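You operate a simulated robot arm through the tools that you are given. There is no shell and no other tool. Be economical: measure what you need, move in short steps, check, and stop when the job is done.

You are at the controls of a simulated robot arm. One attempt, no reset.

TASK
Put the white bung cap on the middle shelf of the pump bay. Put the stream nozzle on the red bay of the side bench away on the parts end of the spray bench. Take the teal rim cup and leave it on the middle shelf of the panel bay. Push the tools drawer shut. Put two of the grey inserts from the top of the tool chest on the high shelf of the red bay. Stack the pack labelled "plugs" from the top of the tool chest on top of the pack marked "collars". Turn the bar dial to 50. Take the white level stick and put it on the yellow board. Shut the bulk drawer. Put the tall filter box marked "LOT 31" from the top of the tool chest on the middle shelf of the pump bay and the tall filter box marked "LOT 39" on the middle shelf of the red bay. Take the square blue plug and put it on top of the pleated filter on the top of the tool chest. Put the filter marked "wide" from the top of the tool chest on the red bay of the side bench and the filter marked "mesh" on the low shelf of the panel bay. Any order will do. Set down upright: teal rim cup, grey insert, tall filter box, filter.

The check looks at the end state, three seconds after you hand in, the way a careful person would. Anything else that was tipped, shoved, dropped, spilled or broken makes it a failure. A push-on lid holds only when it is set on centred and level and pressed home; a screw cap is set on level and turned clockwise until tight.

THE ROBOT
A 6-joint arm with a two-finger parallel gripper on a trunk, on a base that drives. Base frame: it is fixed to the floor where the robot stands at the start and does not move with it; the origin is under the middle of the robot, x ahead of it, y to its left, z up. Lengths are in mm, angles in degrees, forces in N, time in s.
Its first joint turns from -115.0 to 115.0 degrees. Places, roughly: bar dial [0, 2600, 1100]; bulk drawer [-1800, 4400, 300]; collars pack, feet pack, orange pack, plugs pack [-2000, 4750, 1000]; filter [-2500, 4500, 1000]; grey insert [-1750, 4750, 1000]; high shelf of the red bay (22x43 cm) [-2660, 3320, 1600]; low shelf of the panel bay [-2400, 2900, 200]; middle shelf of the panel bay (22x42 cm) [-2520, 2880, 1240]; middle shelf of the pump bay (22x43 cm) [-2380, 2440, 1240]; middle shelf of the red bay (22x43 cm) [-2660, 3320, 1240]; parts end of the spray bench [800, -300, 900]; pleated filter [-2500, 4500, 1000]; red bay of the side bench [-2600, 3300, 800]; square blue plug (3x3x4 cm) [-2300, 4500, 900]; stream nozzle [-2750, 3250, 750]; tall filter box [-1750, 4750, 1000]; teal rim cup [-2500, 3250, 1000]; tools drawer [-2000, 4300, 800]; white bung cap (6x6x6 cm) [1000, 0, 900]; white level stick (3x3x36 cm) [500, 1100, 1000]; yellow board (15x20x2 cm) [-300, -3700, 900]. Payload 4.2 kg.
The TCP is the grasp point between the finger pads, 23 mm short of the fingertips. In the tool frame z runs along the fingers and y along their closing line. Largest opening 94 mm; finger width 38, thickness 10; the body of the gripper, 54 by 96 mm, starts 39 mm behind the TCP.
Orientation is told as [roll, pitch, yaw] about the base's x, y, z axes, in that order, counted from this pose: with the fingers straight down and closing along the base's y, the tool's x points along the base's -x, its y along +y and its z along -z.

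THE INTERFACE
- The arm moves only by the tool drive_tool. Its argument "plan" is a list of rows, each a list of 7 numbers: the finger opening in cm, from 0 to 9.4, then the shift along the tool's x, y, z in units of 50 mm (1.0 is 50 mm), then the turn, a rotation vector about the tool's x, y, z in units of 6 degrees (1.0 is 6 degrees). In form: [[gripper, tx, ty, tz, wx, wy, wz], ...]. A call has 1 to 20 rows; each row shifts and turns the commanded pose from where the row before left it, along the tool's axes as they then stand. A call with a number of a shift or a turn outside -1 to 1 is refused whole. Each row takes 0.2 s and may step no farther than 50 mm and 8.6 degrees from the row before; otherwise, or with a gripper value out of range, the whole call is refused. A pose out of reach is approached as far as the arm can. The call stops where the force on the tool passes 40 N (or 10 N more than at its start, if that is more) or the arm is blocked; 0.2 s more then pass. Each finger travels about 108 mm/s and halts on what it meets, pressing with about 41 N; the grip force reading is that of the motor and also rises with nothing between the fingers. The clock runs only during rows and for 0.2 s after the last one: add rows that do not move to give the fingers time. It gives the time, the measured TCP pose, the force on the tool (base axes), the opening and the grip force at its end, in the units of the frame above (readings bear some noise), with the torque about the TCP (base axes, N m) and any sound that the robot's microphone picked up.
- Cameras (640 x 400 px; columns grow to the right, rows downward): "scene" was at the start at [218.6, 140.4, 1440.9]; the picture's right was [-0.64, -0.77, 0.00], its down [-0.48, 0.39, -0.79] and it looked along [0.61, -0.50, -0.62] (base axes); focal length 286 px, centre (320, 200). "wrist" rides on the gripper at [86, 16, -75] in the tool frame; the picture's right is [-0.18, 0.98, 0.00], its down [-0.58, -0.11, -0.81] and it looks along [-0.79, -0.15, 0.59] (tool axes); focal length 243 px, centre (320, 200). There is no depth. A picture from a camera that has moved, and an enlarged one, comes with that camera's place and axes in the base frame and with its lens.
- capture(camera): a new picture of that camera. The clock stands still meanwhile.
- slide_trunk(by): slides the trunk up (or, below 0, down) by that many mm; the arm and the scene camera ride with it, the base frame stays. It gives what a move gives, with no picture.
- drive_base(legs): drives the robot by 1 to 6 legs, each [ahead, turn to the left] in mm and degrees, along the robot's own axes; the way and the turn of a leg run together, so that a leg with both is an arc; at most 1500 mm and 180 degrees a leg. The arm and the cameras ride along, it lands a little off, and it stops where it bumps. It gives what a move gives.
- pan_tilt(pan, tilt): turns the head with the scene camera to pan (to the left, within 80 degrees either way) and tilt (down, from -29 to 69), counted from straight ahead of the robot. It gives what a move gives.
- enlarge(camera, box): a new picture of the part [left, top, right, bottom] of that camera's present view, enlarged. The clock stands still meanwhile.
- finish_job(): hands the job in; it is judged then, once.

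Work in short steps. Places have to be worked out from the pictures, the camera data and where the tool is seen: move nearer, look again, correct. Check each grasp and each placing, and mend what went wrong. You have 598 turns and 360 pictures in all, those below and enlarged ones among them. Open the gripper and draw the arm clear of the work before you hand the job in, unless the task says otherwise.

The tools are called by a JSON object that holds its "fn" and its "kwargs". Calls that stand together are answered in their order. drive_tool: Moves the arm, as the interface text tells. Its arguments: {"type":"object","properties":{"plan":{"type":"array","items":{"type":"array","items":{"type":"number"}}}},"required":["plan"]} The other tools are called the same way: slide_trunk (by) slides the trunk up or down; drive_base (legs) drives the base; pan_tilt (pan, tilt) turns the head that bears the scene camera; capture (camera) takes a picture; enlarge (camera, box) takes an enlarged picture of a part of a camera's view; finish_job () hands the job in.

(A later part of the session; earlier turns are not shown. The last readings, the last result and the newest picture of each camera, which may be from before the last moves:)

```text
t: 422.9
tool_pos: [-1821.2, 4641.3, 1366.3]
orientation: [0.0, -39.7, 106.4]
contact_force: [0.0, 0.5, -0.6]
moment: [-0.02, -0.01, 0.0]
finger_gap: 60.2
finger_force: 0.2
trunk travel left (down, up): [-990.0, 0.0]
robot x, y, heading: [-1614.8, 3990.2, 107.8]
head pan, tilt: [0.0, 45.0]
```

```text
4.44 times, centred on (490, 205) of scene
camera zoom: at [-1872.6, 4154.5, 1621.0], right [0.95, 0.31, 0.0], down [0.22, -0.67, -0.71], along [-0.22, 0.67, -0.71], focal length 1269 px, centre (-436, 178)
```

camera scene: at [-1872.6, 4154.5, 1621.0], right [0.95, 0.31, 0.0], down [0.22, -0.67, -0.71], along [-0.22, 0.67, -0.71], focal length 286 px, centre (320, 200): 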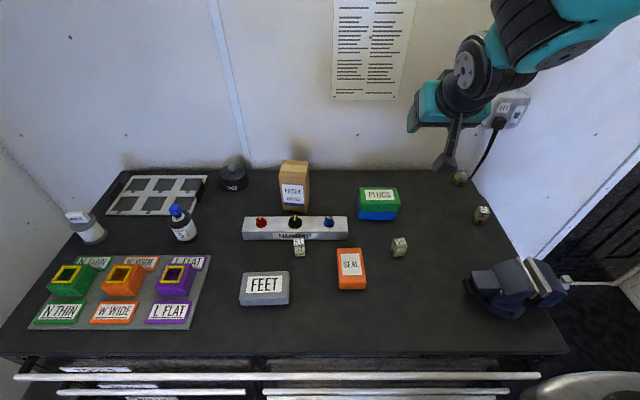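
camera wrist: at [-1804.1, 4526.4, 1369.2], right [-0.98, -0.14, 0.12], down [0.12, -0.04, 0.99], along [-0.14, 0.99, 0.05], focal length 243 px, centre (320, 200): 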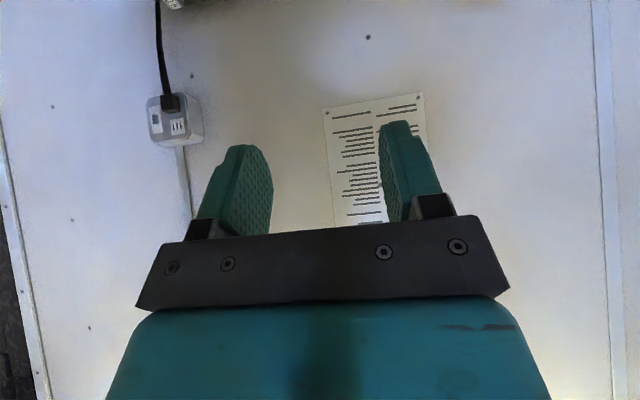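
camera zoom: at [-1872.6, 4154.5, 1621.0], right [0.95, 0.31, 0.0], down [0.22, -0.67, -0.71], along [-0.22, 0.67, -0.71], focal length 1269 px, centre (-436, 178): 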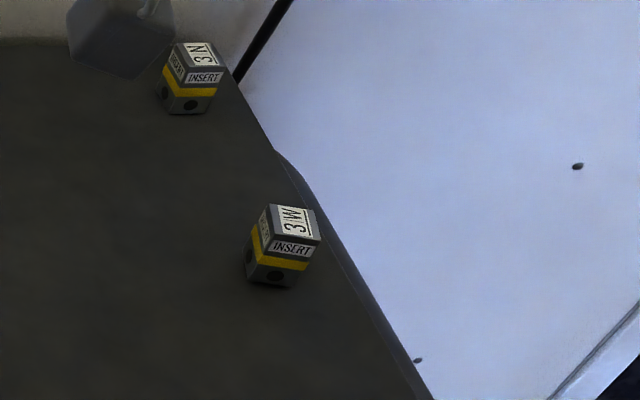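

All four are grey inserts. 5N sits at about [-1804, 4674] turned 26°. I approach it with 40° tilt.

{"fn": "drive_tool", "kwargs": {"plan": [[6.5, 0, 0, 0, -0.515, 0, -0.61], [6.5, 0, 0, 0, -0.515, 0, -0.61], [6.5, 0.683, -0.084, 0.657, 0, 0, 0], [6.5, 0.683, -0.084, 0.657, 0, 0, 0], [6.5, 0.683, -0.084, 0.657, 0, 0, 0], [6.5, 0.683, -0.084, 0.657, 0, 0, 0], [6.5, 0.683, -0.084, 0.657, 0, 0, 0], [6.5, 0.683, -0.084, 0.657, 0, 0, 0], [6.5, 0.683, -0.084, 0.657, 0, 0, 0]]}}

{"fn": "capture", "kwargs": {"camera": "wrist"}}

```text
t: 424.9
tool_pos: [-1778.8, 4624.0, 1036.3]
orientation: [0.0, -40.0, 116.0]
contact_force: [-0.4, -0.8, 0.0]
moment: [-0.01, 0.0, -0.03]
finger_gap: 65.1
finger_force: 0.0
trunk travel left (down, up): [-990.0, 0.0]
robot x, y, heading: [-1613.3, 3992.9, 108.0]
head pan, tilt: [0.0, 45.0]
```

```text
171 pictures are left
camera wrist: at [-1743.5, 4514.0, 1038.5], right [-0.95, -0.3, 0.12], down [0.13, -0.02, 0.99], along [-0.3, 0.95, 0.05], focal length 243 px, centre (320, 200)
```

wrist: 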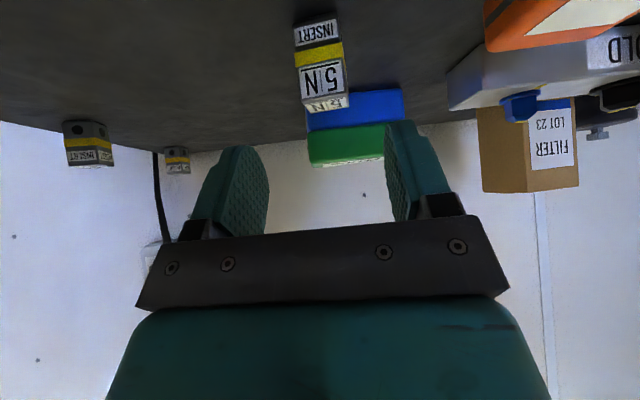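

Aligned. Advance 90 mm and grip.

{"fn": "drive_tool", "kwargs": {"plan": [[6.5, 0, 0.01, 0.6, 0, 0, 0], [6.5, 0, 0.01, 0.6, 0, 0, 0], [6.5, 0, 0, 0.6, 0, 0, 0], [1.5, 0, 0, 0, 0, 0, 0], [1.5, 0, 0, 0, 0, 0, 0], [1.5, 0, 0, 0, 0, 0, 0]]}}

{"fn": "drive_tool", "kwargs": {"plan": [[1.5, -0.3, 0, -0.36, 0, 0, 0], [1.5, -0.6, 0, -0.72, 0, 0, 0], [1.5, -0.6, 0, -0.72, 0, 0, 0]]}}

{"fn": "capture", "kwargs": {"camera": "wrist"}}

```text
t: 426.3
tool_pos: [-1803.5, 4674.1, 966.6]
orientation: [0.1, -39.8, 115.9]
contact_force: [-0.9, 0.3, 0.7]
moment: [-0.03, 0.0, -0.02]
finger_gap: 29.7
finger_force: 41.0
trunk travel left (down, up): [-990.0, 0.0]
robot x, y, heading: [-1615.9, 3993.7, 108.0]
head pan, tilt: [0.0, 45.0]
```

```text
t: 427.1
tool_pos: [-1806.0, 4673.7, 1083.9]
orientation: [0.0, -39.8, 115.9]
contact_force: [-0.6, 0.2, -1.2]
moment: [0.0, 0.0, -0.01]
finger_gap: 29.7
finger_force: 40.7
trunk travel left (down, up): [-990.0, 0.0]
robot x, y, heading: [-1615.8, 3987.4, 108.0]
head pan, tilt: [0.0, 45.0]
```

```text
170 pictures are left
camera wrist: at [-1770.3, 4564.1, 1086.1], right [-0.95, -0.3, 0.12], down [0.13, -0.01, 0.99], along [-0.3, 0.95, 0.05], focal length 243 px, centre (320, 200)
```

wrist: 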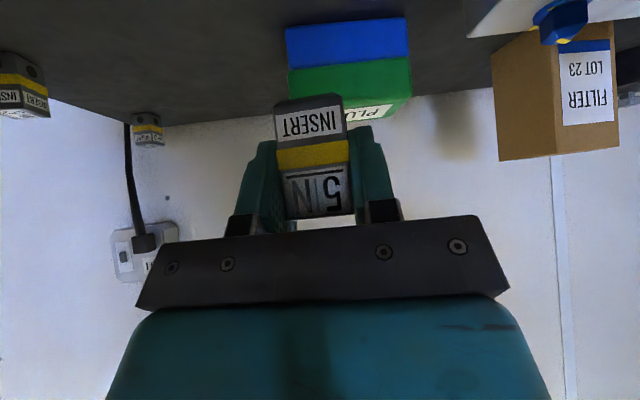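

5N is held. I drive back to the red bay and raise it high.

{"fn": "drive_base", "kwargs": {"legs": [[-430, 0], [0, 90]]}}

{"fn": "drive_tool", "kwargs": {"plan": [[1.5, -0.6, 0, -0.72, 0, 0, 0], [1.5, -0.6, 0, -0.72, 0, 0, 0], [1.5, -0.6, 0, -0.72, 0, 0, 0], [1.5, -0.6, 0, -0.72, 0, 0, 0], [1.5, -0.6, 0, -0.72, 0, 0, 0], [1.5, -0.6, 0, -0.72, 0, 0, 0], [1.5, -0.6, 0, -0.72, 0, 0, 0], [1.5, -0.6, 0, -0.72, 0, 0, 0], [1.5, -0.6, 0, -0.72, 0, 0, 0], [1.5, -0.6, 0, -0.72, 0, 0, 0], [1.5, -0.6, 0, -0.72, 0, 0, 0], [1.5, -0.6, 0, -0.72, 0, 0, 0]]}}

{"fn": "pan_tilt", "kwargs": {"pan": -5, "tilt": 10}}

{"fn": "capture", "kwargs": {"camera": "scene"}}

```text
t: 433.5
tool_pos: [-2168.7, 3408.2, 1084.6]
orientation: [0.0, -39.8, -155.0]
contact_force: [-0.2, 0.3, -0.6]
moment: [0.05, -0.01, 0.0]
finger_gap: 29.3
finger_force: 40.9
trunk travel left (down, up): [-990.0, 0.0]
robot x, y, heading: [-1482.7, 3588.1, -163.3]
head pan, tilt: [0.0, 45.0]
```

```text
t: 436.1
tool_pos: [-2169.0, 3410.5, 1646.1]
orientation: [-0.1, -39.7, -155.1]
contact_force: [-0.4, 0.0, -1.0]
moment: [0.0, 0.0, -0.03]
finger_gap: 29.6
finger_force: 41.5
trunk travel left (down, up): [-990.0, 0.0]
robot x, y, heading: [-1486.5, 3583.1, -163.1]
head pan, tilt: [0.0, 45.0]
```

```text
t: 437.1
tool_pos: [-2168.4, 3409.6, 1645.8]
orientation: [0.0, -39.8, -155.1]
contact_force: [0.6, 0.4, -0.5]
moment: [-0.02, -0.01, 0.0]
finger_gap: 29.7
finger_force: 41.3
trunk travel left (down, up): [-990.0, 0.0]
robot x, y, heading: [-1484.0, 3586.3, -163.2]
head pan, tilt: [-5.0, 10.0]
```

```text
169 pictures are left
camera scene: at [-1664.1, 3337.4, 1675.8], right [-0.21, 0.98, 0.0], down [0.17, 0.04, -0.98], along [-0.96, -0.2, -0.17], focal length 286 px, centre (320, 200)
```

scene: 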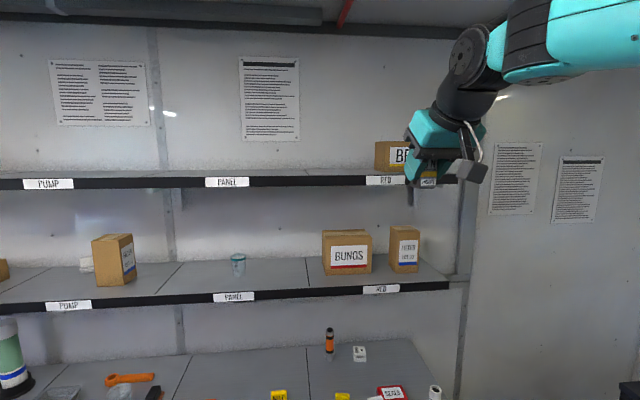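

I also glimpse the label on the pump-bay box; I'll enlarge it. Then drive in towards the high shelf.

{"fn": "enlarge", "kwargs": {"camera": "scene", "box": [60, 220, 180, 300]}}

{"fn": "drive_tool", "kwargs": {"plan": [[1.5, -0.25, 0, -0.3, 0, 0, 0]]}}

{"fn": "drive_base", "kwargs": {"legs": [[330, 0]]}}

{"fn": "capture", "kwargs": {"camera": "scene"}}

```text
5.00 times, centred on (120, 260) of scene
camera zoom: at [-1664.1, 3337.4, 1675.8], right [-0.21, 0.98, 0.0], down [0.17, 0.04, -0.98], along [-0.96, -0.2, -0.17], focal length 1427 px, centre (1320, -100)
```

zoom: 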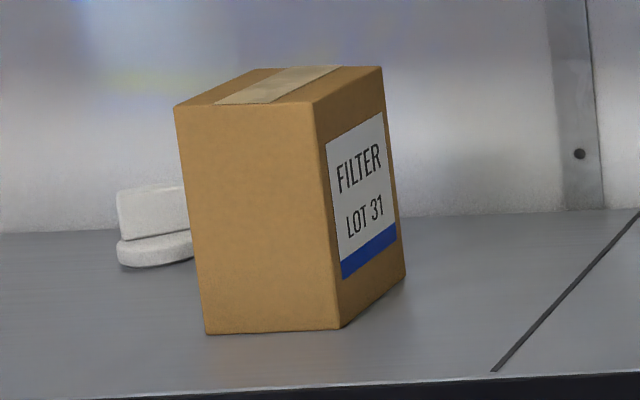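

```text
t: 437.5
tool_pos: [-2168.8, 3410.6, 1665.3]
orientation: [0.1, -39.7, -155.1]
contact_force: [0.0, -0.4, -1.7]
moment: [0.03, 0.02, -0.02]
finger_gap: 29.5
finger_force: 40.6
trunk travel left (down, up): [-990.0, 0.0]
robot x, y, heading: [-1482.7, 3588.6, -163.2]
head pan, tilt: [-5.0, 10.0]
```

```text
t: 439.7
tool_pos: [-2486.9, 3312.5, 1665.4]
orientation: [0.1, -39.8, -155.0]
contact_force: [-0.1, -0.4, -1.4]
moment: [-0.01, 0.01, 0.0]
finger_gap: 29.6
finger_force: 40.9
trunk travel left (down, up): [-990.0, 0.0]
robot x, y, heading: [-1800.4, 3489.2, -163.1]
head pan, tilt: [-5.0, 10.0]
```

```text
167 pictures are left
camera scene: at [-1982.1, 3240.3, 1676.0], right [-0.21, 0.98, 0.0], down [0.17, 0.04, -0.98], along [-0.96, -0.2, -0.17], focal length 286 px, centre (320, 200)
```

scene: 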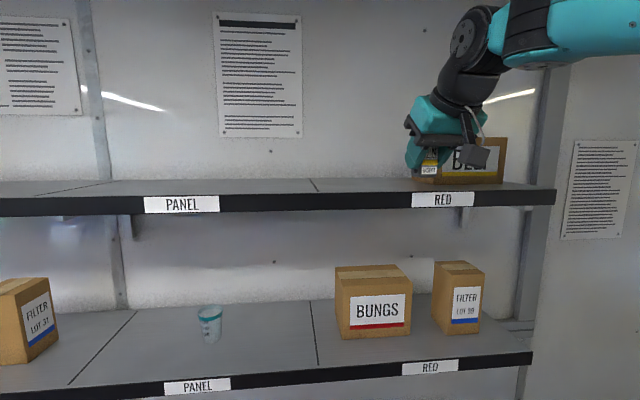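

LOT 31 is confirmed. I come 60 mm closer and bring the insert over the high shelf left of BELT.

{"fn": "drive_base", "kwargs": {"legs": [[65, 0]]}}

{"fn": "drive_tool", "kwargs": {"plan": [[1.5, -0.4, 0.63, 0.34, 0, 0, 0], [1.5, -0.4, 0.63, 0.34, 0, 0, 0]]}}

{"fn": "capture", "kwargs": {"camera": "scene"}}

{"fn": "capture", "kwargs": {"camera": "wrist"}}

```text
t: 440.6
tool_pos: [-2549.3, 3294.8, 1665.3]
orientation: [0.0, -39.9, -155.1]
contact_force: [0.0, 0.0, 0.0]
moment: [0.01, -0.02, 0.0]
finger_gap: 29.5
finger_force: 41.4
trunk travel left (down, up): [-990.0, 0.0]
robot x, y, heading: [-1864.8, 3472.4, -162.9]
head pan, tilt: [-5.0, 10.0]
```

```text
t: 441.2
tool_pos: [-2569.5, 3214.3, 1662.9]
orientation: [0.0, -39.8, -154.9]
contact_force: [-0.1, 0.2, -0.8]
moment: [0.0, 0.02, 0.04]
finger_gap: 29.7
finger_force: 40.6
trunk travel left (down, up): [-990.0, 0.0]
robot x, y, heading: [-1861.0, 3473.0, -163.2]
head pan, tilt: [-5.0, 10.0]
```

```text
166 pictures are left
camera scene: at [-2044.3, 3221.6, 1675.9], right [-0.21, 0.98, 0.0], down [0.17, 0.04, -0.98], along [-0.96, -0.2, -0.17], focal length 286 px, centre (320, 200)
```

scene: 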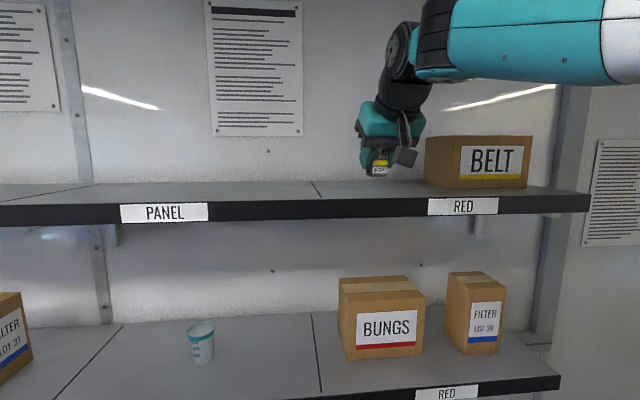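

```text
165 pictures are left
camera wrist: at [-2459.4, 3248.7, 1665.9], right [0.29, -0.95, 0.12], down [0.02, 0.13, 0.99], along [-0.96, -0.28, 0.05], focal length 243 px, centre (320, 200)
```

wrist: 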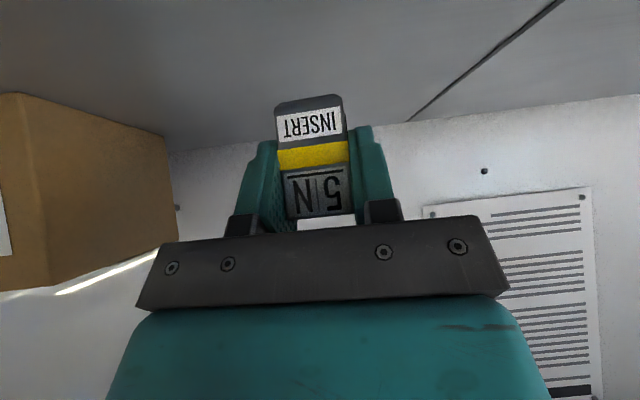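

Over the high shelf. Lower to contact.

{"fn": "drive_tool", "kwargs": {"plan": [[1.5, 0.32, 0, 0.383, 0, 0, 0], [1.5, 0.032, 0, 0.038, 0, 0, 0], [1.5, 0.032, 0, 0.038, 0, 0, 0], [1.5, 0.032, 0, 0.038, 0, 0, 0], [1.5, 0.032, 0, 0.038, 0, 0, 0]]}}

```text
t: 442.4
tool_pos: [-2569.2, 3214.5, 1632.9]
orientation: [0.0, -40.3, -155.0]
contact_force: [-4.4, -1.9, 31.5]
moment: [0.03, 0.03, 0.01]
finger_gap: 30.1
finger_force: 40.8
trunk travel left (down, up): [-990.0, 0.0]
robot x, y, heading: [-1864.2, 3472.0, -163.1]
head pan, tilt: [-5.0, 10.0]
```

Contact (32 N). Ease up, open to 6 cm, withdraw along the axis.

{"fn": "drive_tool", "kwargs": {"plan": [[1.5, -0.025, 0, -0.03, 0, 0, 0], [6, 0, 0, 0, 0, 0, 0], [6, 0, 0, 0, 0, 0, 0], [6, 0, 0, -0.4, 0, 0, 0], [6, 0, 0, -0.8, 0, 0, 0], [6, 0.3, 0, -0.8, 0, 0, 0], [6, 0.5, 0, -0.8, 0, 0, 0]]}}

{"fn": "capture", "kwargs": {"camera": "wrist"}}

```text
t: 444.1
tool_pos: [-2461.0, 3264.9, 1716.3]
orientation: [-0.1, -39.8, -155.0]
contact_force: [-0.3, 0.4, -0.5]
moment: [-0.01, 0.01, -0.01]
finger_gap: 60.2
finger_force: 0.0
trunk travel left (down, up): [-990.0, 0.0]
robot x, y, heading: [-1864.3, 3471.8, -163.0]
head pan, tilt: [-5.0, 10.0]
```

```text
164 pictures are left
camera wrist: at [-2351.0, 3299.5, 1718.8], right [0.29, -0.95, 0.12], down [0.02, 0.13, 0.99], along [-0.96, -0.28, 0.05], focal length 243 px, centre (320, 200)
```

wrist: 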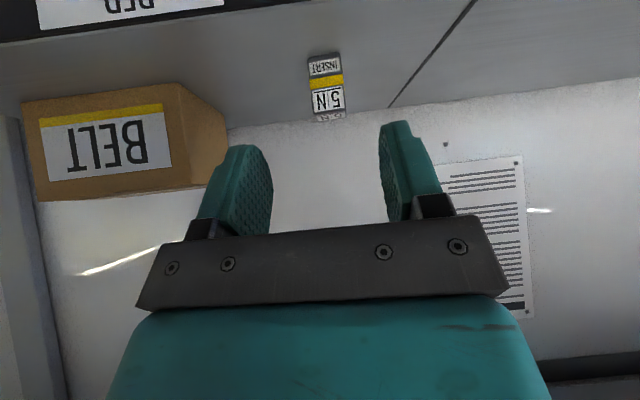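

The first insert stands on the red bay's high shelf. Back for 5L.

{"fn": "drive_base", "kwargs": {"legs": [[-130, 0], [0, -89.5], [420, 0]]}}

{"fn": "pan_tilt", "kwargs": {"pan": 0, "tilt": 45}}

{"fn": "enlarge", "kwargs": {"camera": "scene", "box": [300, 150, 540, 300]}}

```text
t: 451.2
tool_pos: [-2119.9, 4495.4, 1716.0]
orientation: [0.0, -39.8, 117.7]
contact_force: [-0.1, 0.0, -0.3]
moment: [-0.02, -0.02, -0.02]
finger_gap: 60.1
finger_force: 0.0
trunk travel left (down, up): [-990.0, 0.0]
robot x, y, heading: [-1889.1, 3911.0, 109.6]
head pan, tilt: [-5.0, 10.0]
```

```text
t: 452.3
tool_pos: [-2120.3, 4494.9, 1715.6]
orientation: [0.1, -39.8, 117.7]
contact_force: [-0.4, 0.4, -0.1]
moment: [-0.02, 0.01, -0.02]
finger_gap: 60.0
finger_force: 0.0
trunk travel left (down, up): [-990.0, 0.0]
robot x, y, heading: [-1884.1, 3909.7, 109.7]
head pan, tilt: [0.0, 45.0]
```

```text
2.67 times, centred on (420, 225) of scene
camera zoom: at [-2148.3, 4064.0, 1621.0], right [0.94, 0.34, 0.0], down [0.24, -0.67, -0.71], along [-0.24, 0.67, -0.71], focal length 761 px, centre (53, 133)
```

zoom: 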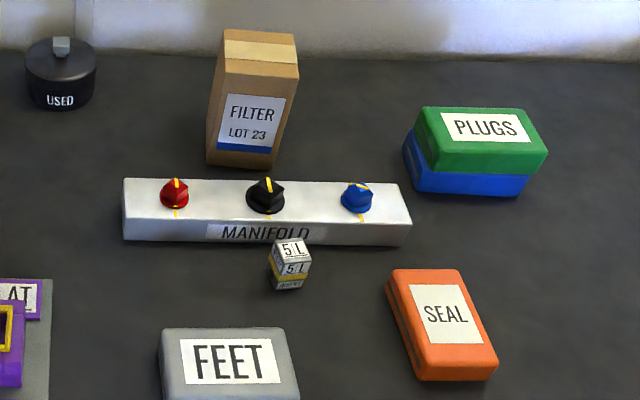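

5L is at about [-2072, 4587]. To keep the camera clear of the FEET pack I use 30° tilt for this one.

{"fn": "drive_tool", "kwargs": {"plan": [[6.5, 0, 0, 0, 0, 0.8, 0], [6.5, 0, 0, 0, 0, 0.83, 0], [6.5, 0.431, -0.114, 0.784, 0, 0, 0], [6.5, 0.431, -0.114, 0.784, 0, 0, 0], [6.5, 0.431, -0.114, 0.784, 0, 0, 0], [6.5, 0.431, -0.114, 0.784, 0, 0, 0], [6.5, 0.431, -0.114, 0.784, 0, 0, 0], [6.5, 0.431, -0.114, 0.784, 0, 0, 0], [6.5, 0.431, -0.114, 0.784, 0, 0, 0], [6.5, 0.431, -0.114, 0.784, 0, 0, 0], [6.5, 0.431, -0.114, 0.784, 0, 0, 0], [6.5, 0.431, -0.114, 0.784, 0, 0, 0], [6.5, 0.431, -0.114, 0.784, 0, 0, 0], [6.5, 0.431, -0.114, 0.784, 0, 0, 0]]}}

{"fn": "capture", "kwargs": {"camera": "wrist"}}

```text
t: 455.3
tool_pos: [-2063.8, 4537.6, 1181.4]
orientation: [0.0, -30.2, 117.7]
contact_force: [0.9, -0.6, 0.1]
moment: [0.02, -0.02, -0.03]
finger_gap: 65.1
finger_force: 0.0
trunk travel left (down, up): [-990.0, 0.0]
robot x, y, heading: [-1886.2, 3906.9, 109.6]
head pan, tilt: [0.0, 45.0]
```

```text
162 pictures are left
camera wrist: at [-2025.6, 4431.1, 1202.4], right [-0.94, -0.32, 0.09], down [0.05, 0.14, 0.99], along [-0.33, 0.94, -0.11], focal length 243 px, centre (320, 200)
```

wrist: 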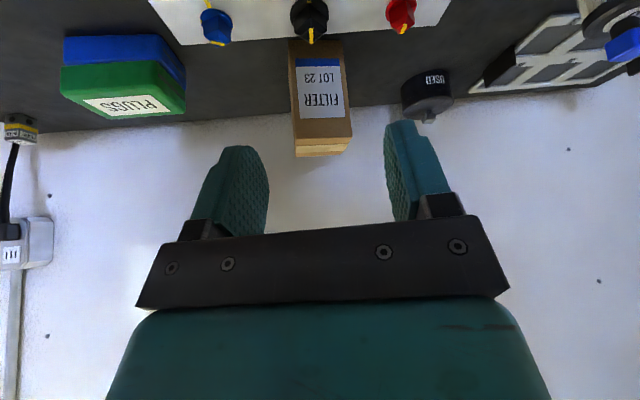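

Continue to the pre-grasp.

{"fn": "drive_tool", "kwargs": {"plan": [[6.5, 0.44, -0.105, 0.79, 0, 0, 0], [6.5, 0.44, -0.105, 0.79, 0, 0, 0], [6.5, 0.44, -0.105, 0.79, 0, 0, 0]]}}

{"fn": "capture", "kwargs": {"camera": "wrist"}}

```text
t: 456.1
tool_pos: [-2051.1, 4545.2, 1045.0]
orientation: [0.0, -30.1, 117.7]
contact_force: [0.3, -0.6, 0.4]
moment: [0.03, -0.03, 0.03]
finger_gap: 65.2
finger_force: 0.1
trunk travel left (down, up): [-990.0, 0.0]
robot x, y, heading: [-1889.3, 3915.6, 109.5]
head pan, tilt: [0.0, 45.0]
```

```text
161 pictures are left
camera wrist: at [-2013.6, 4439.2, 1066.0], right [-0.94, -0.32, 0.09], down [0.05, 0.14, 0.99], along [-0.33, 0.94, -0.11], focal length 243 px, centre (320, 200)
```

wrist: 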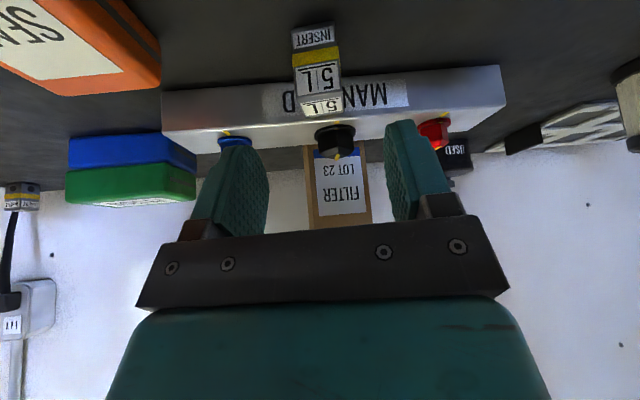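

Aligned; advance 92 mm and grip, then lift.

{"fn": "drive_tool", "kwargs": {"plan": [[6.5, -0.025, 0, 0.62, 0, 0, 0], [6.5, -0.025, 0, 0.62, 0, 0, 0], [6.5, -0.025, 0, 0.6, 0, 0, 0], [1.5, 0, 0, 0, 0, 0, 0], [1.5, 0, 0, 0, 0, 0, 0], [1.5, 0, 0, 0, 0, 0, 0]]}}

{"fn": "drive_tool", "kwargs": {"plan": [[1.5, -0.25, 0, -0.43, 0, 0, 0], [1.5, -0.45, 0, -0.78, 0, 0, 0], [1.5, -0.45, 0, -0.78, 0, 0, 0], [1.5, -0.45, 0, -0.78, 0, 0, 0]]}}

{"fn": "capture", "kwargs": {"camera": "wrist"}}

```text
t: 457.5
tool_pos: [-2075.5, 4589.6, 966.1]
orientation: [0.0, -30.2, 117.6]
contact_force: [0.4, 1.3, 0.6]
moment: [0.0, 0.02, 0.0]
finger_gap: 29.5
finger_force: 40.8
trunk travel left (down, up): [-990.0, 0.0]
robot x, y, heading: [-1885.9, 3910.0, 109.4]
head pan, tilt: [0.0, 45.0]
```

```text
t: 458.5
tool_pos: [-2074.1, 4588.6, 1129.2]
orientation: [0.0, -30.0, 117.7]
contact_force: [0.2, 1.1, -1.1]
moment: [-0.02, -0.02, 0.03]
finger_gap: 29.5
finger_force: 40.8
trunk travel left (down, up): [-990.0, 0.0]
robot x, y, heading: [-1885.2, 3906.9, 109.7]
head pan, tilt: [0.0, 45.0]
```

```text
160 pictures are left
camera wrist: at [-2036.5, 4482.1, 1151.1], right [-0.94, -0.32, 0.09], down [0.05, 0.14, 0.99], along [-0.32, 0.94, -0.12], focal length 243 px, centre (320, 200)
```

wrist: 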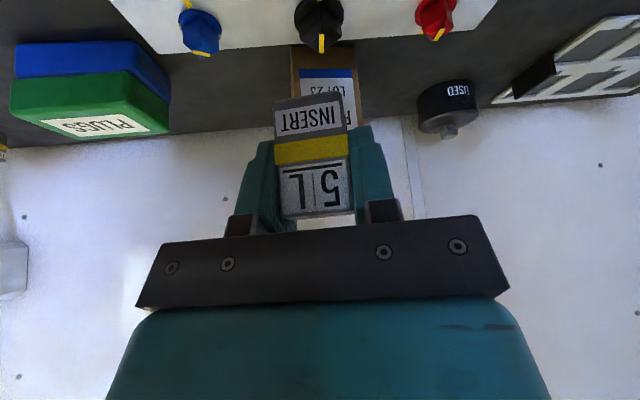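

Held. Back to the red bay, raising the arm there.

{"fn": "drive_base", "kwargs": {"legs": [[-420, 0], [0, 88]]}}

{"fn": "drive_tool", "kwargs": {"plan": [[1.5, -0.45, 0, -0.78, 0, 0, 0], [1.5, -0.45, 0, -0.78, 0, 0, 0], [1.5, -0.45, 0, -0.78, 0, 0, 0], [1.5, -0.45, 0, -0.78, 0, 0, 0], [1.5, -0.45, 0, -0.78, 0, 0, 0], [1.5, -0.45, 0, -0.78, 0, 0, 0], [1.5, -0.45, 0, -0.78, 0, 0, 0], [1.5, -0.45, 0, -0.78, 0, 0, 0], [1.5, -0.45, 0, -0.78, 0, 0, 0], [1.5, -0.45, 0, -0.78, 0, 0, 0], [1.5, -0.45, 0, -0.78, 0, 0, 0], [1.5, -0.45, 0, -0.78, 0, 0, 0]]}}

{"fn": "pan_tilt", "kwargs": {"pan": -5, "tilt": 10}}

{"fn": "capture", "kwargs": {"camera": "scene"}}

```text
t: 464.8
tool_pos: [-2426.7, 3340.9, 1128.3]
orientation: [-0.1, -30.0, -154.1]
contact_force: [0.3, 0.0, -1.4]
moment: [0.0, 0.0, -0.01]
finger_gap: 29.5
finger_force: 40.9
trunk travel left (down, up): [-990.0, 0.0]
robot x, y, heading: [-1743.2, 3509.4, -162.4]
head pan, tilt: [0.0, 45.0]
```

```text
t: 467.4
tool_pos: [-2426.1, 3342.6, 1671.9]
orientation: [0.0, -30.0, -154.0]
contact_force: [-1.1, 0.4, -1.5]
moment: [0.01, -0.01, 0.0]
finger_gap: 29.6
finger_force: 40.9
trunk travel left (down, up): [-990.0, 0.0]
robot x, y, heading: [-1740.9, 3506.6, -162.3]
head pan, tilt: [0.0, 45.0]
```

```text
t: 468.4
tool_pos: [-2426.5, 3342.5, 1670.1]
orientation: [0.0, -29.9, -154.1]
contact_force: [0.1, 0.4, -2.5]
moment: [0.0, -0.04, -0.01]
finger_gap: 29.5
finger_force: 40.6
trunk travel left (down, up): [-990.0, 0.0]
robot x, y, heading: [-1742.5, 3508.7, -162.2]
head pan, tilt: [-5.0, 10.0]
```

```text
159 pictures are left
camera scene: at [-1918.1, 3256.0, 1675.8], right [-0.22, 0.97, 0.0], down [0.17, 0.04, -0.98], along [-0.96, -0.22, -0.17], focal length 286 px, centre (320, 200)
```

scene: 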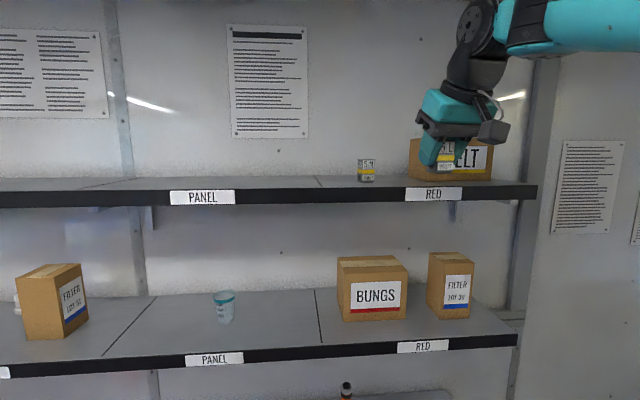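

Aligned at rack position 3920. Drive in 125 mm, extend 50 mm, lower to contact.

{"fn": "drive_base", "kwargs": {"legs": [[125, 0]]}}

{"fn": "drive_tool", "kwargs": {"plan": [[1.5, -0.433, 0.05, 0.25, 0, 0, 0], [1.5, -0.433, 0.05, 0.25, 0, 0, 0], [1.5, 0.3, 0, 0.52, 0, 0, 0]]}}

{"fn": "capture", "kwargs": {"camera": "scene"}}

```text
t: 469.7
tool_pos: [-2545.8, 3301.5, 1671.4]
orientation: [0.1, -30.1, -154.0]
contact_force: [0.9, 0.4, -0.7]
moment: [0.06, 0.04, 0.03]
finger_gap: 29.3
finger_force: 40.8
trunk travel left (down, up): [-990.0, 0.0]
robot x, y, heading: [-1862.6, 3467.7, -161.9]
head pan, tilt: [-5.0, 10.0]
```

```text
t: 470.5
tool_pos: [-2589.5, 3276.0, 1641.1]
orientation: [0.0, -30.0, -154.0]
contact_force: [-0.5, -0.2, -1.7]
moment: [0.01, -0.01, -0.01]
finger_gap: 29.5
finger_force: 41.0
trunk travel left (down, up): [-990.0, 0.0]
robot x, y, heading: [-1861.0, 3467.8, -162.2]
head pan, tilt: [-5.0, 10.0]
```

```text
158 pictures are left
camera scene: at [-2038.3, 3216.8, 1675.8], right [-0.22, 0.97, 0.0], down [0.17, 0.04, -0.98], along [-0.96, -0.22, -0.17], focal length 286 px, centre (320, 200)
```

scene: 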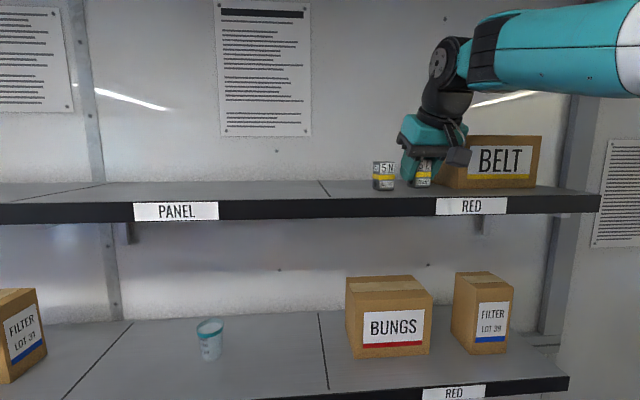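

I shift 10 mm right for clearance, then lower to contact.

{"fn": "drive_tool", "kwargs": {"plan": [[1.5, 0, -0.2, 0, 0, 0, 0], [1.5, 0.025, 0, 0.043, 0, 0, 0], [1.5, 0.025, 0, 0.043, 0, 0, 0], [1.5, 0.025, 0, 0.043, 0, 0, 0], [1.5, 0.025, 0, 0.043, 0, 0, 0]]}}

```text
t: 471.7
tool_pos: [-2593.1, 3285.5, 1636.3]
orientation: [0.0, -30.7, -154.0]
contact_force: [-10.1, 0.6, 28.3]
moment: [0.15, 0.0, 0.04]
finger_gap: 29.5
finger_force: 41.0
trunk travel left (down, up): [-990.0, 0.0]
robot x, y, heading: [-1864.5, 3468.0, -162.1]
head pan, tilt: [-5.0, 10.0]
```

Contact (28 N). Ease, open to 4.5 cm, withdraw.

{"fn": "drive_tool", "kwargs": {"plan": [[1.5, -0.015, 0, -0.026, 0, 0, 0], [4.5, 0, 0, 0, 0, 0, 0], [4.5, 0, 0, 0, 0, 0, 0], [4.5, 0, 0, -0.4, 0, 0, 0], [4.5, 0, 0, -0.9, 0, 0, 0], [4.5, 0.3, 0, -0.9, 0, 0, 0], [4.5, 0.6, 0, -0.7, 0, 0, 0]]}}

{"fn": "capture", "kwargs": {"camera": "wrist"}}

```text
t: 473.3
tool_pos: [-2492.9, 3337.5, 1730.8]
orientation: [-0.2, -30.1, -154.1]
contact_force: [0.9, -0.2, 0.3]
moment: [0.0, -0.01, 0.0]
finger_gap: 45.1
finger_force: 0.1
out of reach, approached as far as the arm can: row 7
trunk travel left (down, up): [-990.0, 0.0]
robot x, y, heading: [-1863.9, 3471.7, -162.0]
head pan, tilt: [-5.0, 10.0]
```

```text
157 pictures are left
camera wrist: at [-2384.7, 3371.8, 1753.0], right [0.28, -0.95, 0.09], down [-0.14, 0.05, 0.99], along [-0.95, -0.29, -0.11], focal length 243 px, centre (320, 200)
```

wrist: 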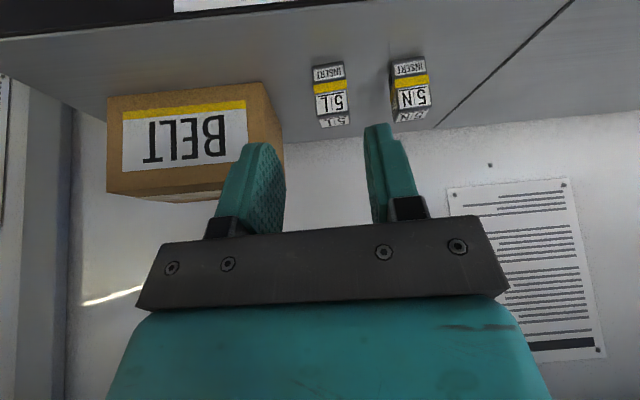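

Both inserts stand on the red bay's high shelf. Next the stream nozzle: I back off, lower trunk and arm.

{"fn": "drive_base", "kwargs": {"legs": [[-150, 0]]}}

{"fn": "slide_trunk", "kwargs": {"by": -200}}

{"fn": "drive_tool", "kwargs": {"plan": [[8, 0.45, 0, 0.78, 0, 0, 0], [8, 0.45, 0, 0.78, 0, 0, 0], [8, 0.45, 0, 0.78, 0, 0, 0], [8, 0.45, 0, 0.78, 0, 0, 0], [8, 0.45, 0, 0.78, 0, 0, 0], [8, 0.45, 0, 0.78, 0, 0, 0], [8, 0.45, 0, 0.78, 0, 0, 0], [8, 0.45, 0, 0.78, 0, 0, 0], [8, 0.45, 0, 0.78, 0, 0, 0]]}}

{"fn": "pan_tilt", "kwargs": {"pan": -10, "tilt": 35}}

{"fn": "capture", "kwargs": {"camera": "scene"}}

{"fn": "capture", "kwargs": {"camera": "wrist"}}

```text
t: 474.7
tool_pos: [-2348.2, 3383.4, 1731.5]
orientation: [-0.2, -30.1, -154.0]
contact_force: [-0.4, -0.7, 0.2]
moment: [-0.01, -0.02, -0.01]
finger_gap: 45.0
finger_force: 0.0
trunk travel left (down, up): [-990.0, 0.0]
robot x, y, heading: [-1720.0, 3519.5, -161.8]
head pan, tilt: [-5.0, 10.0]
```

```text
t: 476.8
tool_pos: [-2347.1, 3384.2, 1530.6]
orientation: [-0.2, -30.1, -153.9]
contact_force: [0.2, 0.5, 0.2]
moment: [0.01, 0.0, 0.04]
finger_gap: 44.9
finger_force: 0.1
trunk travel left (down, up): [-790.0, 200.0]
robot x, y, heading: [-1720.4, 3519.1, -162.1]
head pan, tilt: [-5.0, 10.0]
```

```text
t: 478.8
tool_pos: [-2349.6, 3385.5, 1125.7]
orientation: [-0.2, -30.2, -153.9]
contact_force: [0.5, 0.0, -0.5]
moment: [-0.02, 0.04, 0.02]
finger_gap: 79.9
finger_force: 0.1
trunk travel left (down, up): [-790.0, 200.0]
robot x, y, heading: [-1715.6, 3514.5, -162.1]
head pan, tilt: [-5.0, 10.0]
```

```text
t: 479.7
tool_pos: [-2350.8, 3385.3, 1126.5]
orientation: [-0.2, -30.1, -154.0]
contact_force: [0.5, 0.1, 0.4]
moment: [0.0, 0.0, 0.0]
finger_gap: 79.9
finger_force: 0.1
trunk travel left (down, up): [-790.0, 200.0]
robot x, y, heading: [-1720.6, 3514.5, -162.0]
head pan, tilt: [-10.0, 35.0]
```

```text
156 pictures are left
camera scene: at [-1889.8, 3272.4, 1435.9], right [-0.14, 0.99, 0.0], down [0.57, 0.08, -0.82], along [-0.81, -0.11, -0.57], focal length 286 px, centre (320, 200)
```

scene: 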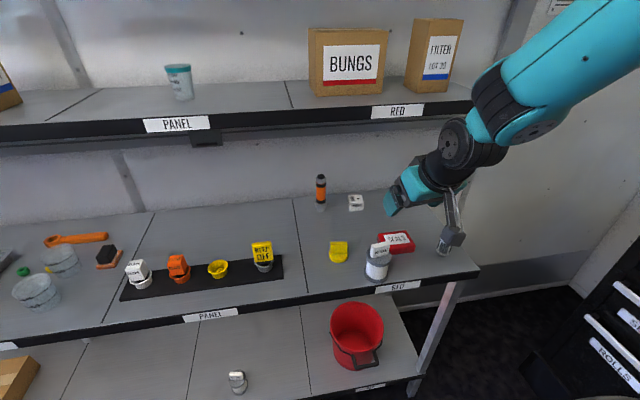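

```text
155 pictures are left
camera wrist: at [-2242.6, 3419.5, 1147.2], right [0.29, -0.95, 0.09], down [-0.13, 0.05, 0.99], along [-0.95, -0.3, -0.11], focal length 243 px, centre (320, 200)
```

wrist: 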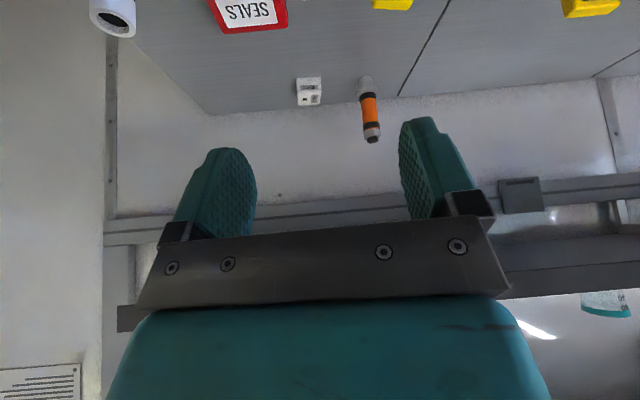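

I enlarge the nozzle in both views.

{"fn": "enlarge", "kwargs": {"camera": "wrist", "box": [270, 60, 390, 135]}}

{"fn": "enlarge", "kwargs": {"camera": "scene", "box": [300, 160, 420, 235]}}

```text
5.33 times, centred on (330, 98) of wrist
camera zoom: at [-2242.6, 3419.5, 1147.2], right [0.29, -0.95, 0.09], down [-0.13, 0.05, 0.99], along [-0.95, -0.3, -0.11], focal length 1294 px, centre (267, 747)
```

zoom: 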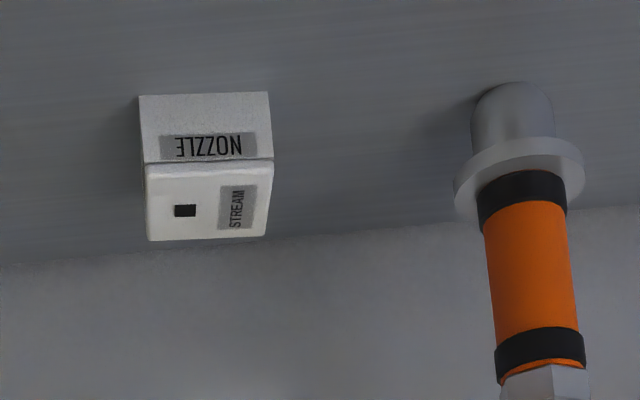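

```text
5.33 times, centred on (360, 198) of scene
camera zoom: at [-1889.8, 3272.4, 1435.9], right [-0.14, 0.99, 0.0], down [0.57, 0.08, -0.82], along [-0.81, -0.11, -0.57], focal length 1522 px, centre (107, 213)
```

zoom: 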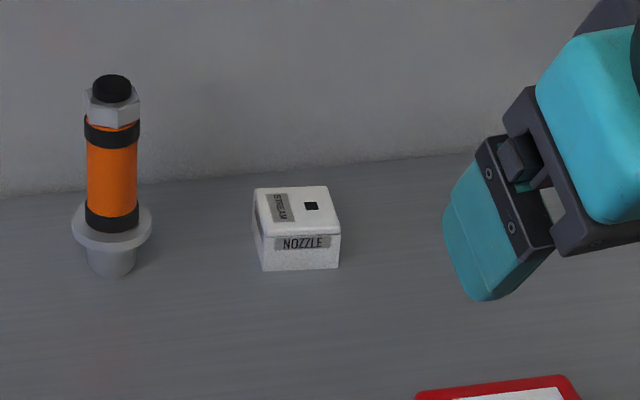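

The nozzle block is about 46×49×25 mm at [-2683, 3285]. I drive closer, set tilt 40° and yaw -167°, and go to the pre-grasp.

{"fn": "drive_base", "kwargs": {"legs": [[140, 0]]}}

{"fn": "drive_tool", "kwargs": {"plan": [[7, 0, 0, 0, 0.464, -0.55, 0.553], [7, 0, 0, 0, 0.464, -0.55, 0.553], [7, 0, 0, 0, 0.464, -0.55, 0.553], [7, -0.02, 0.045, 0.86, 0, 0, 0], [7, -0.02, 0.045, 0.86, 0, 0, 0], [7, -0.02, 0.045, 0.86, 0, 0, 0], [7, -0.02, 0.045, 0.86, 0, 0, 0]]}}

{"fn": "capture", "kwargs": {"camera": "wrist"}}

{"fn": "capture", "kwargs": {"camera": "scene"}}

```text
t: 481.1
tool_pos: [-2485.9, 3339.9, 1124.8]
orientation: [-0.2, -30.1, -153.9]
contact_force: [-0.4, 0.0, 0.8]
moment: [0.02, 0.01, 0.01]
finger_gap: 80.0
finger_force: 0.1
trunk travel left (down, up): [-790.0, 200.0]
robot x, y, heading: [-1856.1, 3471.4, -162.1]
head pan, tilt: [-10.0, 35.0]
```

```text
t: 482.7
tool_pos: [-2596.2, 3308.8, 995.7]
orientation: [-1.7, -40.3, -165.9]
contact_force: [-0.1, 0.4, 0.1]
moment: [-0.01, 0.0, 0.04]
finger_gap: 70.0
finger_force: 0.0
trunk travel left (down, up): [-790.0, 200.0]
robot x, y, heading: [-1853.2, 3475.5, -162.0]
head pan, tilt: [-10.0, 35.0]
```

```text
152 pictures are left
camera wrist: at [-2480.7, 3318.9, 996.5], right [0.09, -0.99, 0.1], down [0.06, 0.1, 0.99], along [-0.99, -0.08, 0.06], focal length 243 px, centre (320, 200)
```

wrist: 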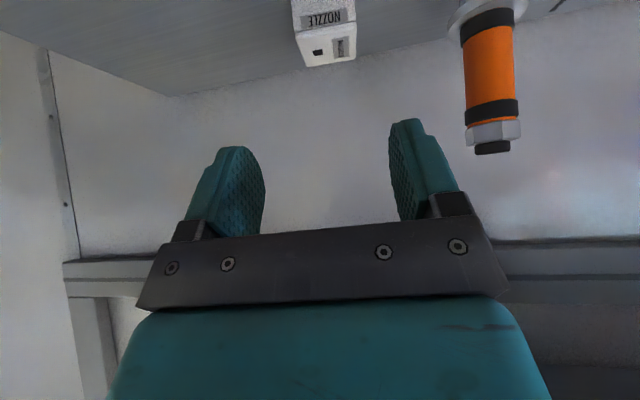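

```text
151 pictures are left
camera scene: at [-2024.4, 3228.5, 1436.0], right [-0.14, 0.99, 0.0], down [0.57, 0.08, -0.82], along [-0.81, -0.11, -0.57], focal length 286 px, centre (320, 200)
```

scene: 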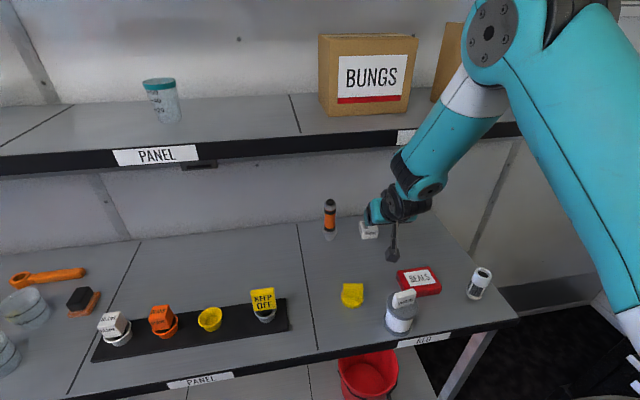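

On line. I cancel the small roll and advance 141 mm, then grip.

{"fn": "drive_tool", "kwargs": {"plan": [[7, 0, 0, 0, -0.28, 0, 0], [7, 0, 0.013, 0.9, 0, 0, 0], [7, 0, 0.013, 0.9, 0, 0, 0]]}}

{"fn": "capture", "kwargs": {"camera": "wrist"}}

```text
t: 483.5
tool_pos: [-2651.1, 3293.3, 928.2]
orientation: [-0.1, -40.4, -166.0]
contact_force: [0.9, -0.4, 0.3]
moment: [0.04, -0.03, 0.02]
finger_gap: 70.1
finger_force: 0.1
trunk travel left (down, up): [-790.0, 200.0]
robot x, y, heading: [-1850.3, 3469.9, -162.1]
head pan, tilt: [-10.0, 35.0]
```

```text
150 pictures are left
camera wrist: at [-2536.8, 3305.7, 930.2], right [0.1, -0.99, 0.12], down [0.05, 0.12, 0.99], along [-0.99, -0.1, 0.06], focal length 243 px, centre (320, 200)
```

wrist: 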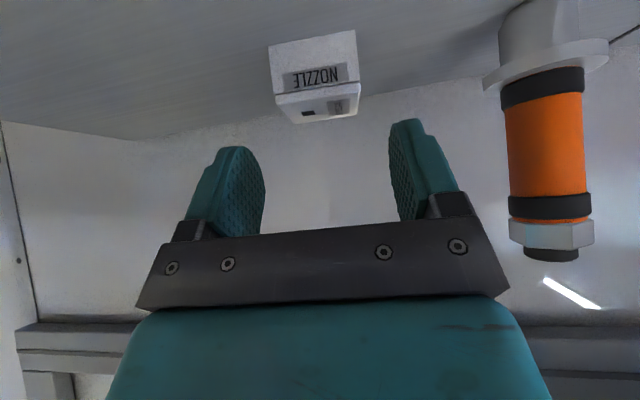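

Final 53 mm and grip.

{"fn": "drive_tool", "kwargs": {"plan": [[7, 0, 0.03, 0.6, 0, 0, 0], [7, 0, 0, 0.44, 0, 0, 0], [3, 0, 0, 0, 0, 0, 0], [3, 0, 0, 0, 0, 0, 0], [3, 0, 0, 0, 0, 0, 0]]}}

{"fn": "capture", "kwargs": {"camera": "wrist"}}

```text
t: 484.7
tool_pos: [-2682.6, 3286.2, 888.0]
orientation: [0.0, -40.2, -165.9]
contact_force: [0.0, 0.8, -0.6]
moment: [0.01, 0.0, 0.0]
finger_gap: 47.4
finger_force: 41.1
trunk travel left (down, up): [-790.0, 200.0]
robot x, y, heading: [-1856.9, 3472.2, -161.8]
head pan, tilt: [-10.0, 35.0]
```

```text
149 pictures are left
camera wrist: at [-2568.5, 3297.0, 889.8], right [0.1, -0.99, 0.12], down [0.05, 0.12, 0.99], along [-0.99, -0.1, 0.06], focal length 243 px, centre (320, 200)
```

wrist: 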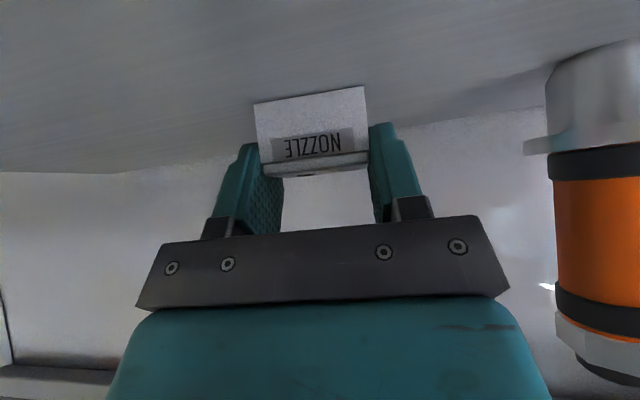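

Gripped. I withdraw back and up along the axis.

{"fn": "drive_tool", "kwargs": {"plan": [[3, -0.1, 0, -0.3, 0, 0, 0], [3, 0, 0, -0.9, 0, 0, 0], [3, 0, 0, -0.95, 0, 0, 0], [3, 0, 0, -0.95, 0, 0, 0], [3, 0, 0, -0.95, 0, 0, 0]]}}

{"fn": "drive_base", "kwargs": {"legs": [[-330, 0]]}}

{"fn": "capture", "kwargs": {"camera": "wrist"}}

{"fn": "capture", "kwargs": {"camera": "scene"}}

```text
t: 485.9
tool_pos: [-2561.0, 3314.4, 1047.3]
orientation: [0.0, -40.3, -166.0]
contact_force: [-0.8, -0.4, -1.6]
moment: [0.02, 0.03, 0.01]
finger_gap: 47.2
finger_force: 40.7
trunk travel left (down, up): [-790.0, 200.0]
robot x, y, heading: [-1854.6, 3469.6, -162.1]
head pan, tilt: [-10.0, 35.0]
```

```text
t: 488.1
tool_pos: [-2243.1, 3414.1, 1046.3]
orientation: [0.0, -40.2, -165.7]
contact_force: [-0.4, -0.3, 0.1]
moment: [-0.01, 0.0, -0.02]
finger_gap: 47.3
finger_force: 40.8
trunk travel left (down, up): [-790.0, 200.0]
robot x, y, heading: [-1541.3, 3578.2, -161.7]
head pan, tilt: [-10.0, 35.0]
```

```text
148 pictures are left
camera wrist: at [-2129.2, 3426.5, 1049.5], right [0.11, -0.99, 0.12], down [0.05, 0.12, 0.99], along [-0.99, -0.1, 0.06], focal length 243 px, centre (320, 200)
```

wrist: 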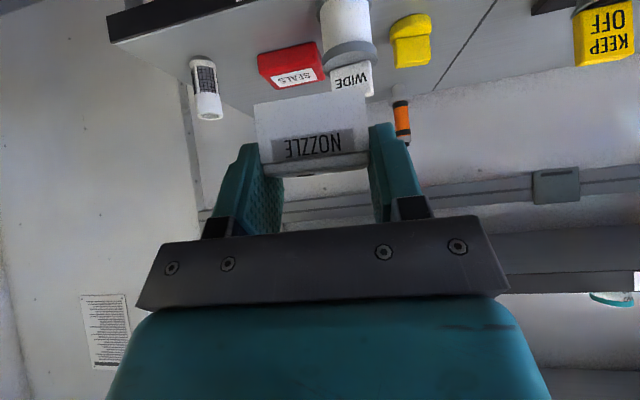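

```text
147 pictures are left
camera scene: at [-1708.5, 3330.8, 1435.8], right [-0.14, 0.99, 0.0], down [0.57, 0.08, -0.82], along [-0.81, -0.12, -0.57], focal length 286 px, centre (320, 200)
```

scene: 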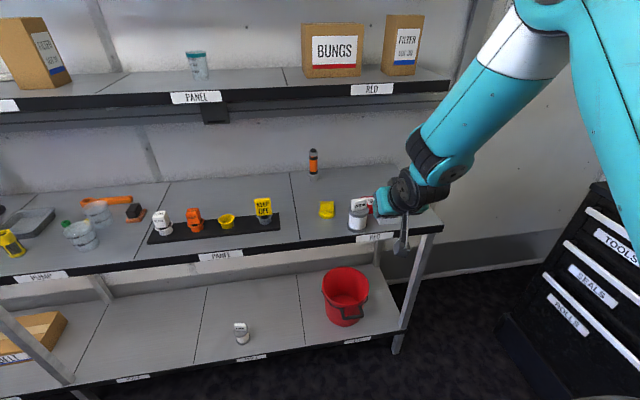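

All good behind me. Now I drive down the aisle to the parts end of the spray bench.

{"fn": "drive_base", "kwargs": {"legs": [[0, 89.4], [1500, 0], [1200, 0]]}}

{"fn": "pan_tilt", "kwargs": {"pan": 10, "tilt": 20}}

{"fn": "capture", "kwargs": {"camera": "scene"}}

```text
t: 505.0
tool_pos: [-571.4, 286.8, 1048.6]
orientation: [0.1, -40.2, -76.6]
contact_force: [-0.2, -0.3, -0.5]
moment: [0.01, 0.01, 0.0]
finger_gap: 47.5
finger_force: 41.1
trunk travel left (down, up): [-790.0, 200.0]
robot x, y, heading: [-718.7, 1000.0, -72.9]
head pan, tilt: [-10.0, 35.0]
```

```text
t: 505.8
tool_pos: [-571.2, 288.0, 1047.3]
orientation: [0.0, -40.2, -76.7]
contact_force: [1.1, 0.3, -0.1]
moment: [0.01, 0.0, 0.01]
finger_gap: 47.0
finger_force: 41.3
trunk travel left (down, up): [-790.0, 200.0]
robot x, y, heading: [-722.2, 998.5, -72.7]
head pan, tilt: [10.0, 20.0]
```

```text
146 pictures are left
camera scene: at [-446.8, 826.2, 1459.6], right [-0.89, -0.46, 0.0], down [-0.16, 0.3, -0.94], along [0.43, -0.84, -0.34], focal length 286 px, centre (320, 200)
```

scene: 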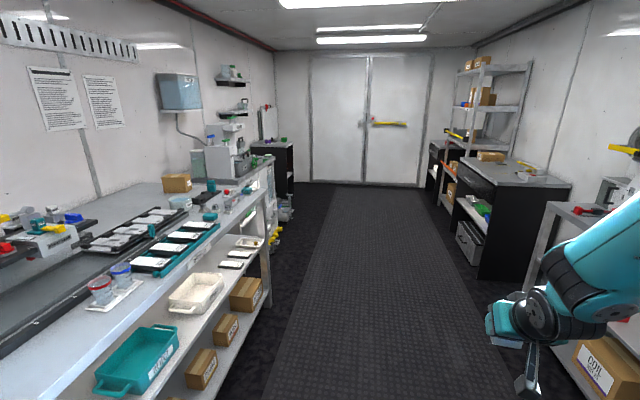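

Drive on 1480 mm and turn to face the bench.

{"fn": "drive_base", "kwargs": {"legs": [[1480, 0], [0, 90.5]]}}

{"fn": "pan_tilt", "kwargs": {"pan": -5, "tilt": 40}}

{"fn": "capture", "kwargs": {"camera": "scene"}}

```text
t: 516.8
tool_pos: [413.8, -261.7, 1047.1]
orientation: [0.0, -40.3, 12.1]
contact_force: [0.2, -0.6, 0.5]
moment: [0.01, 0.02, -0.03]
finger_gap: 47.1
finger_force: 41.2
trunk travel left (down, up): [-790.0, 200.0]
robot x, y, heading: [-298.0, -393.0, 15.7]
head pan, tilt: [10.0, 20.0]
```

```text
t: 517.6
tool_pos: [413.4, -261.5, 1047.4]
orientation: [0.0, -40.2, 12.1]
contact_force: [-0.8, 0.6, -0.2]
moment: [0.0, 0.0, 0.02]
finger_gap: 47.2
finger_force: 41.1
trunk travel left (down, up): [-790.0, 200.0]
robot x, y, heading: [-296.7, -395.5, 15.7]
head pan, tilt: [-5.0, 40.0]
```

```text
145 pictures are left
camera scene: at [-122.5, -147.4, 1428.3], right [0.19, -0.98, 0.0], down [-0.63, -0.12, -0.77], along [0.75, 0.14, -0.64], focal length 286 px, centre (320, 200)
```

scene: 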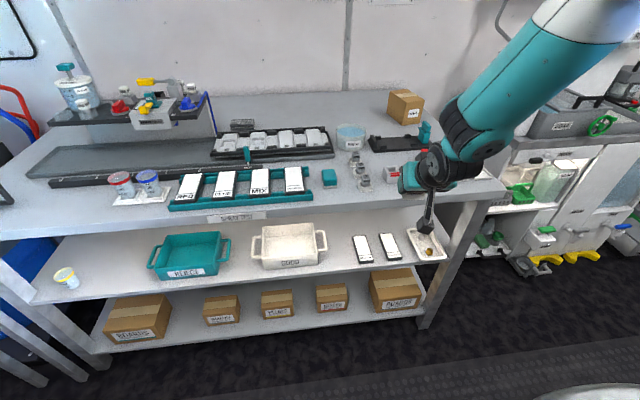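

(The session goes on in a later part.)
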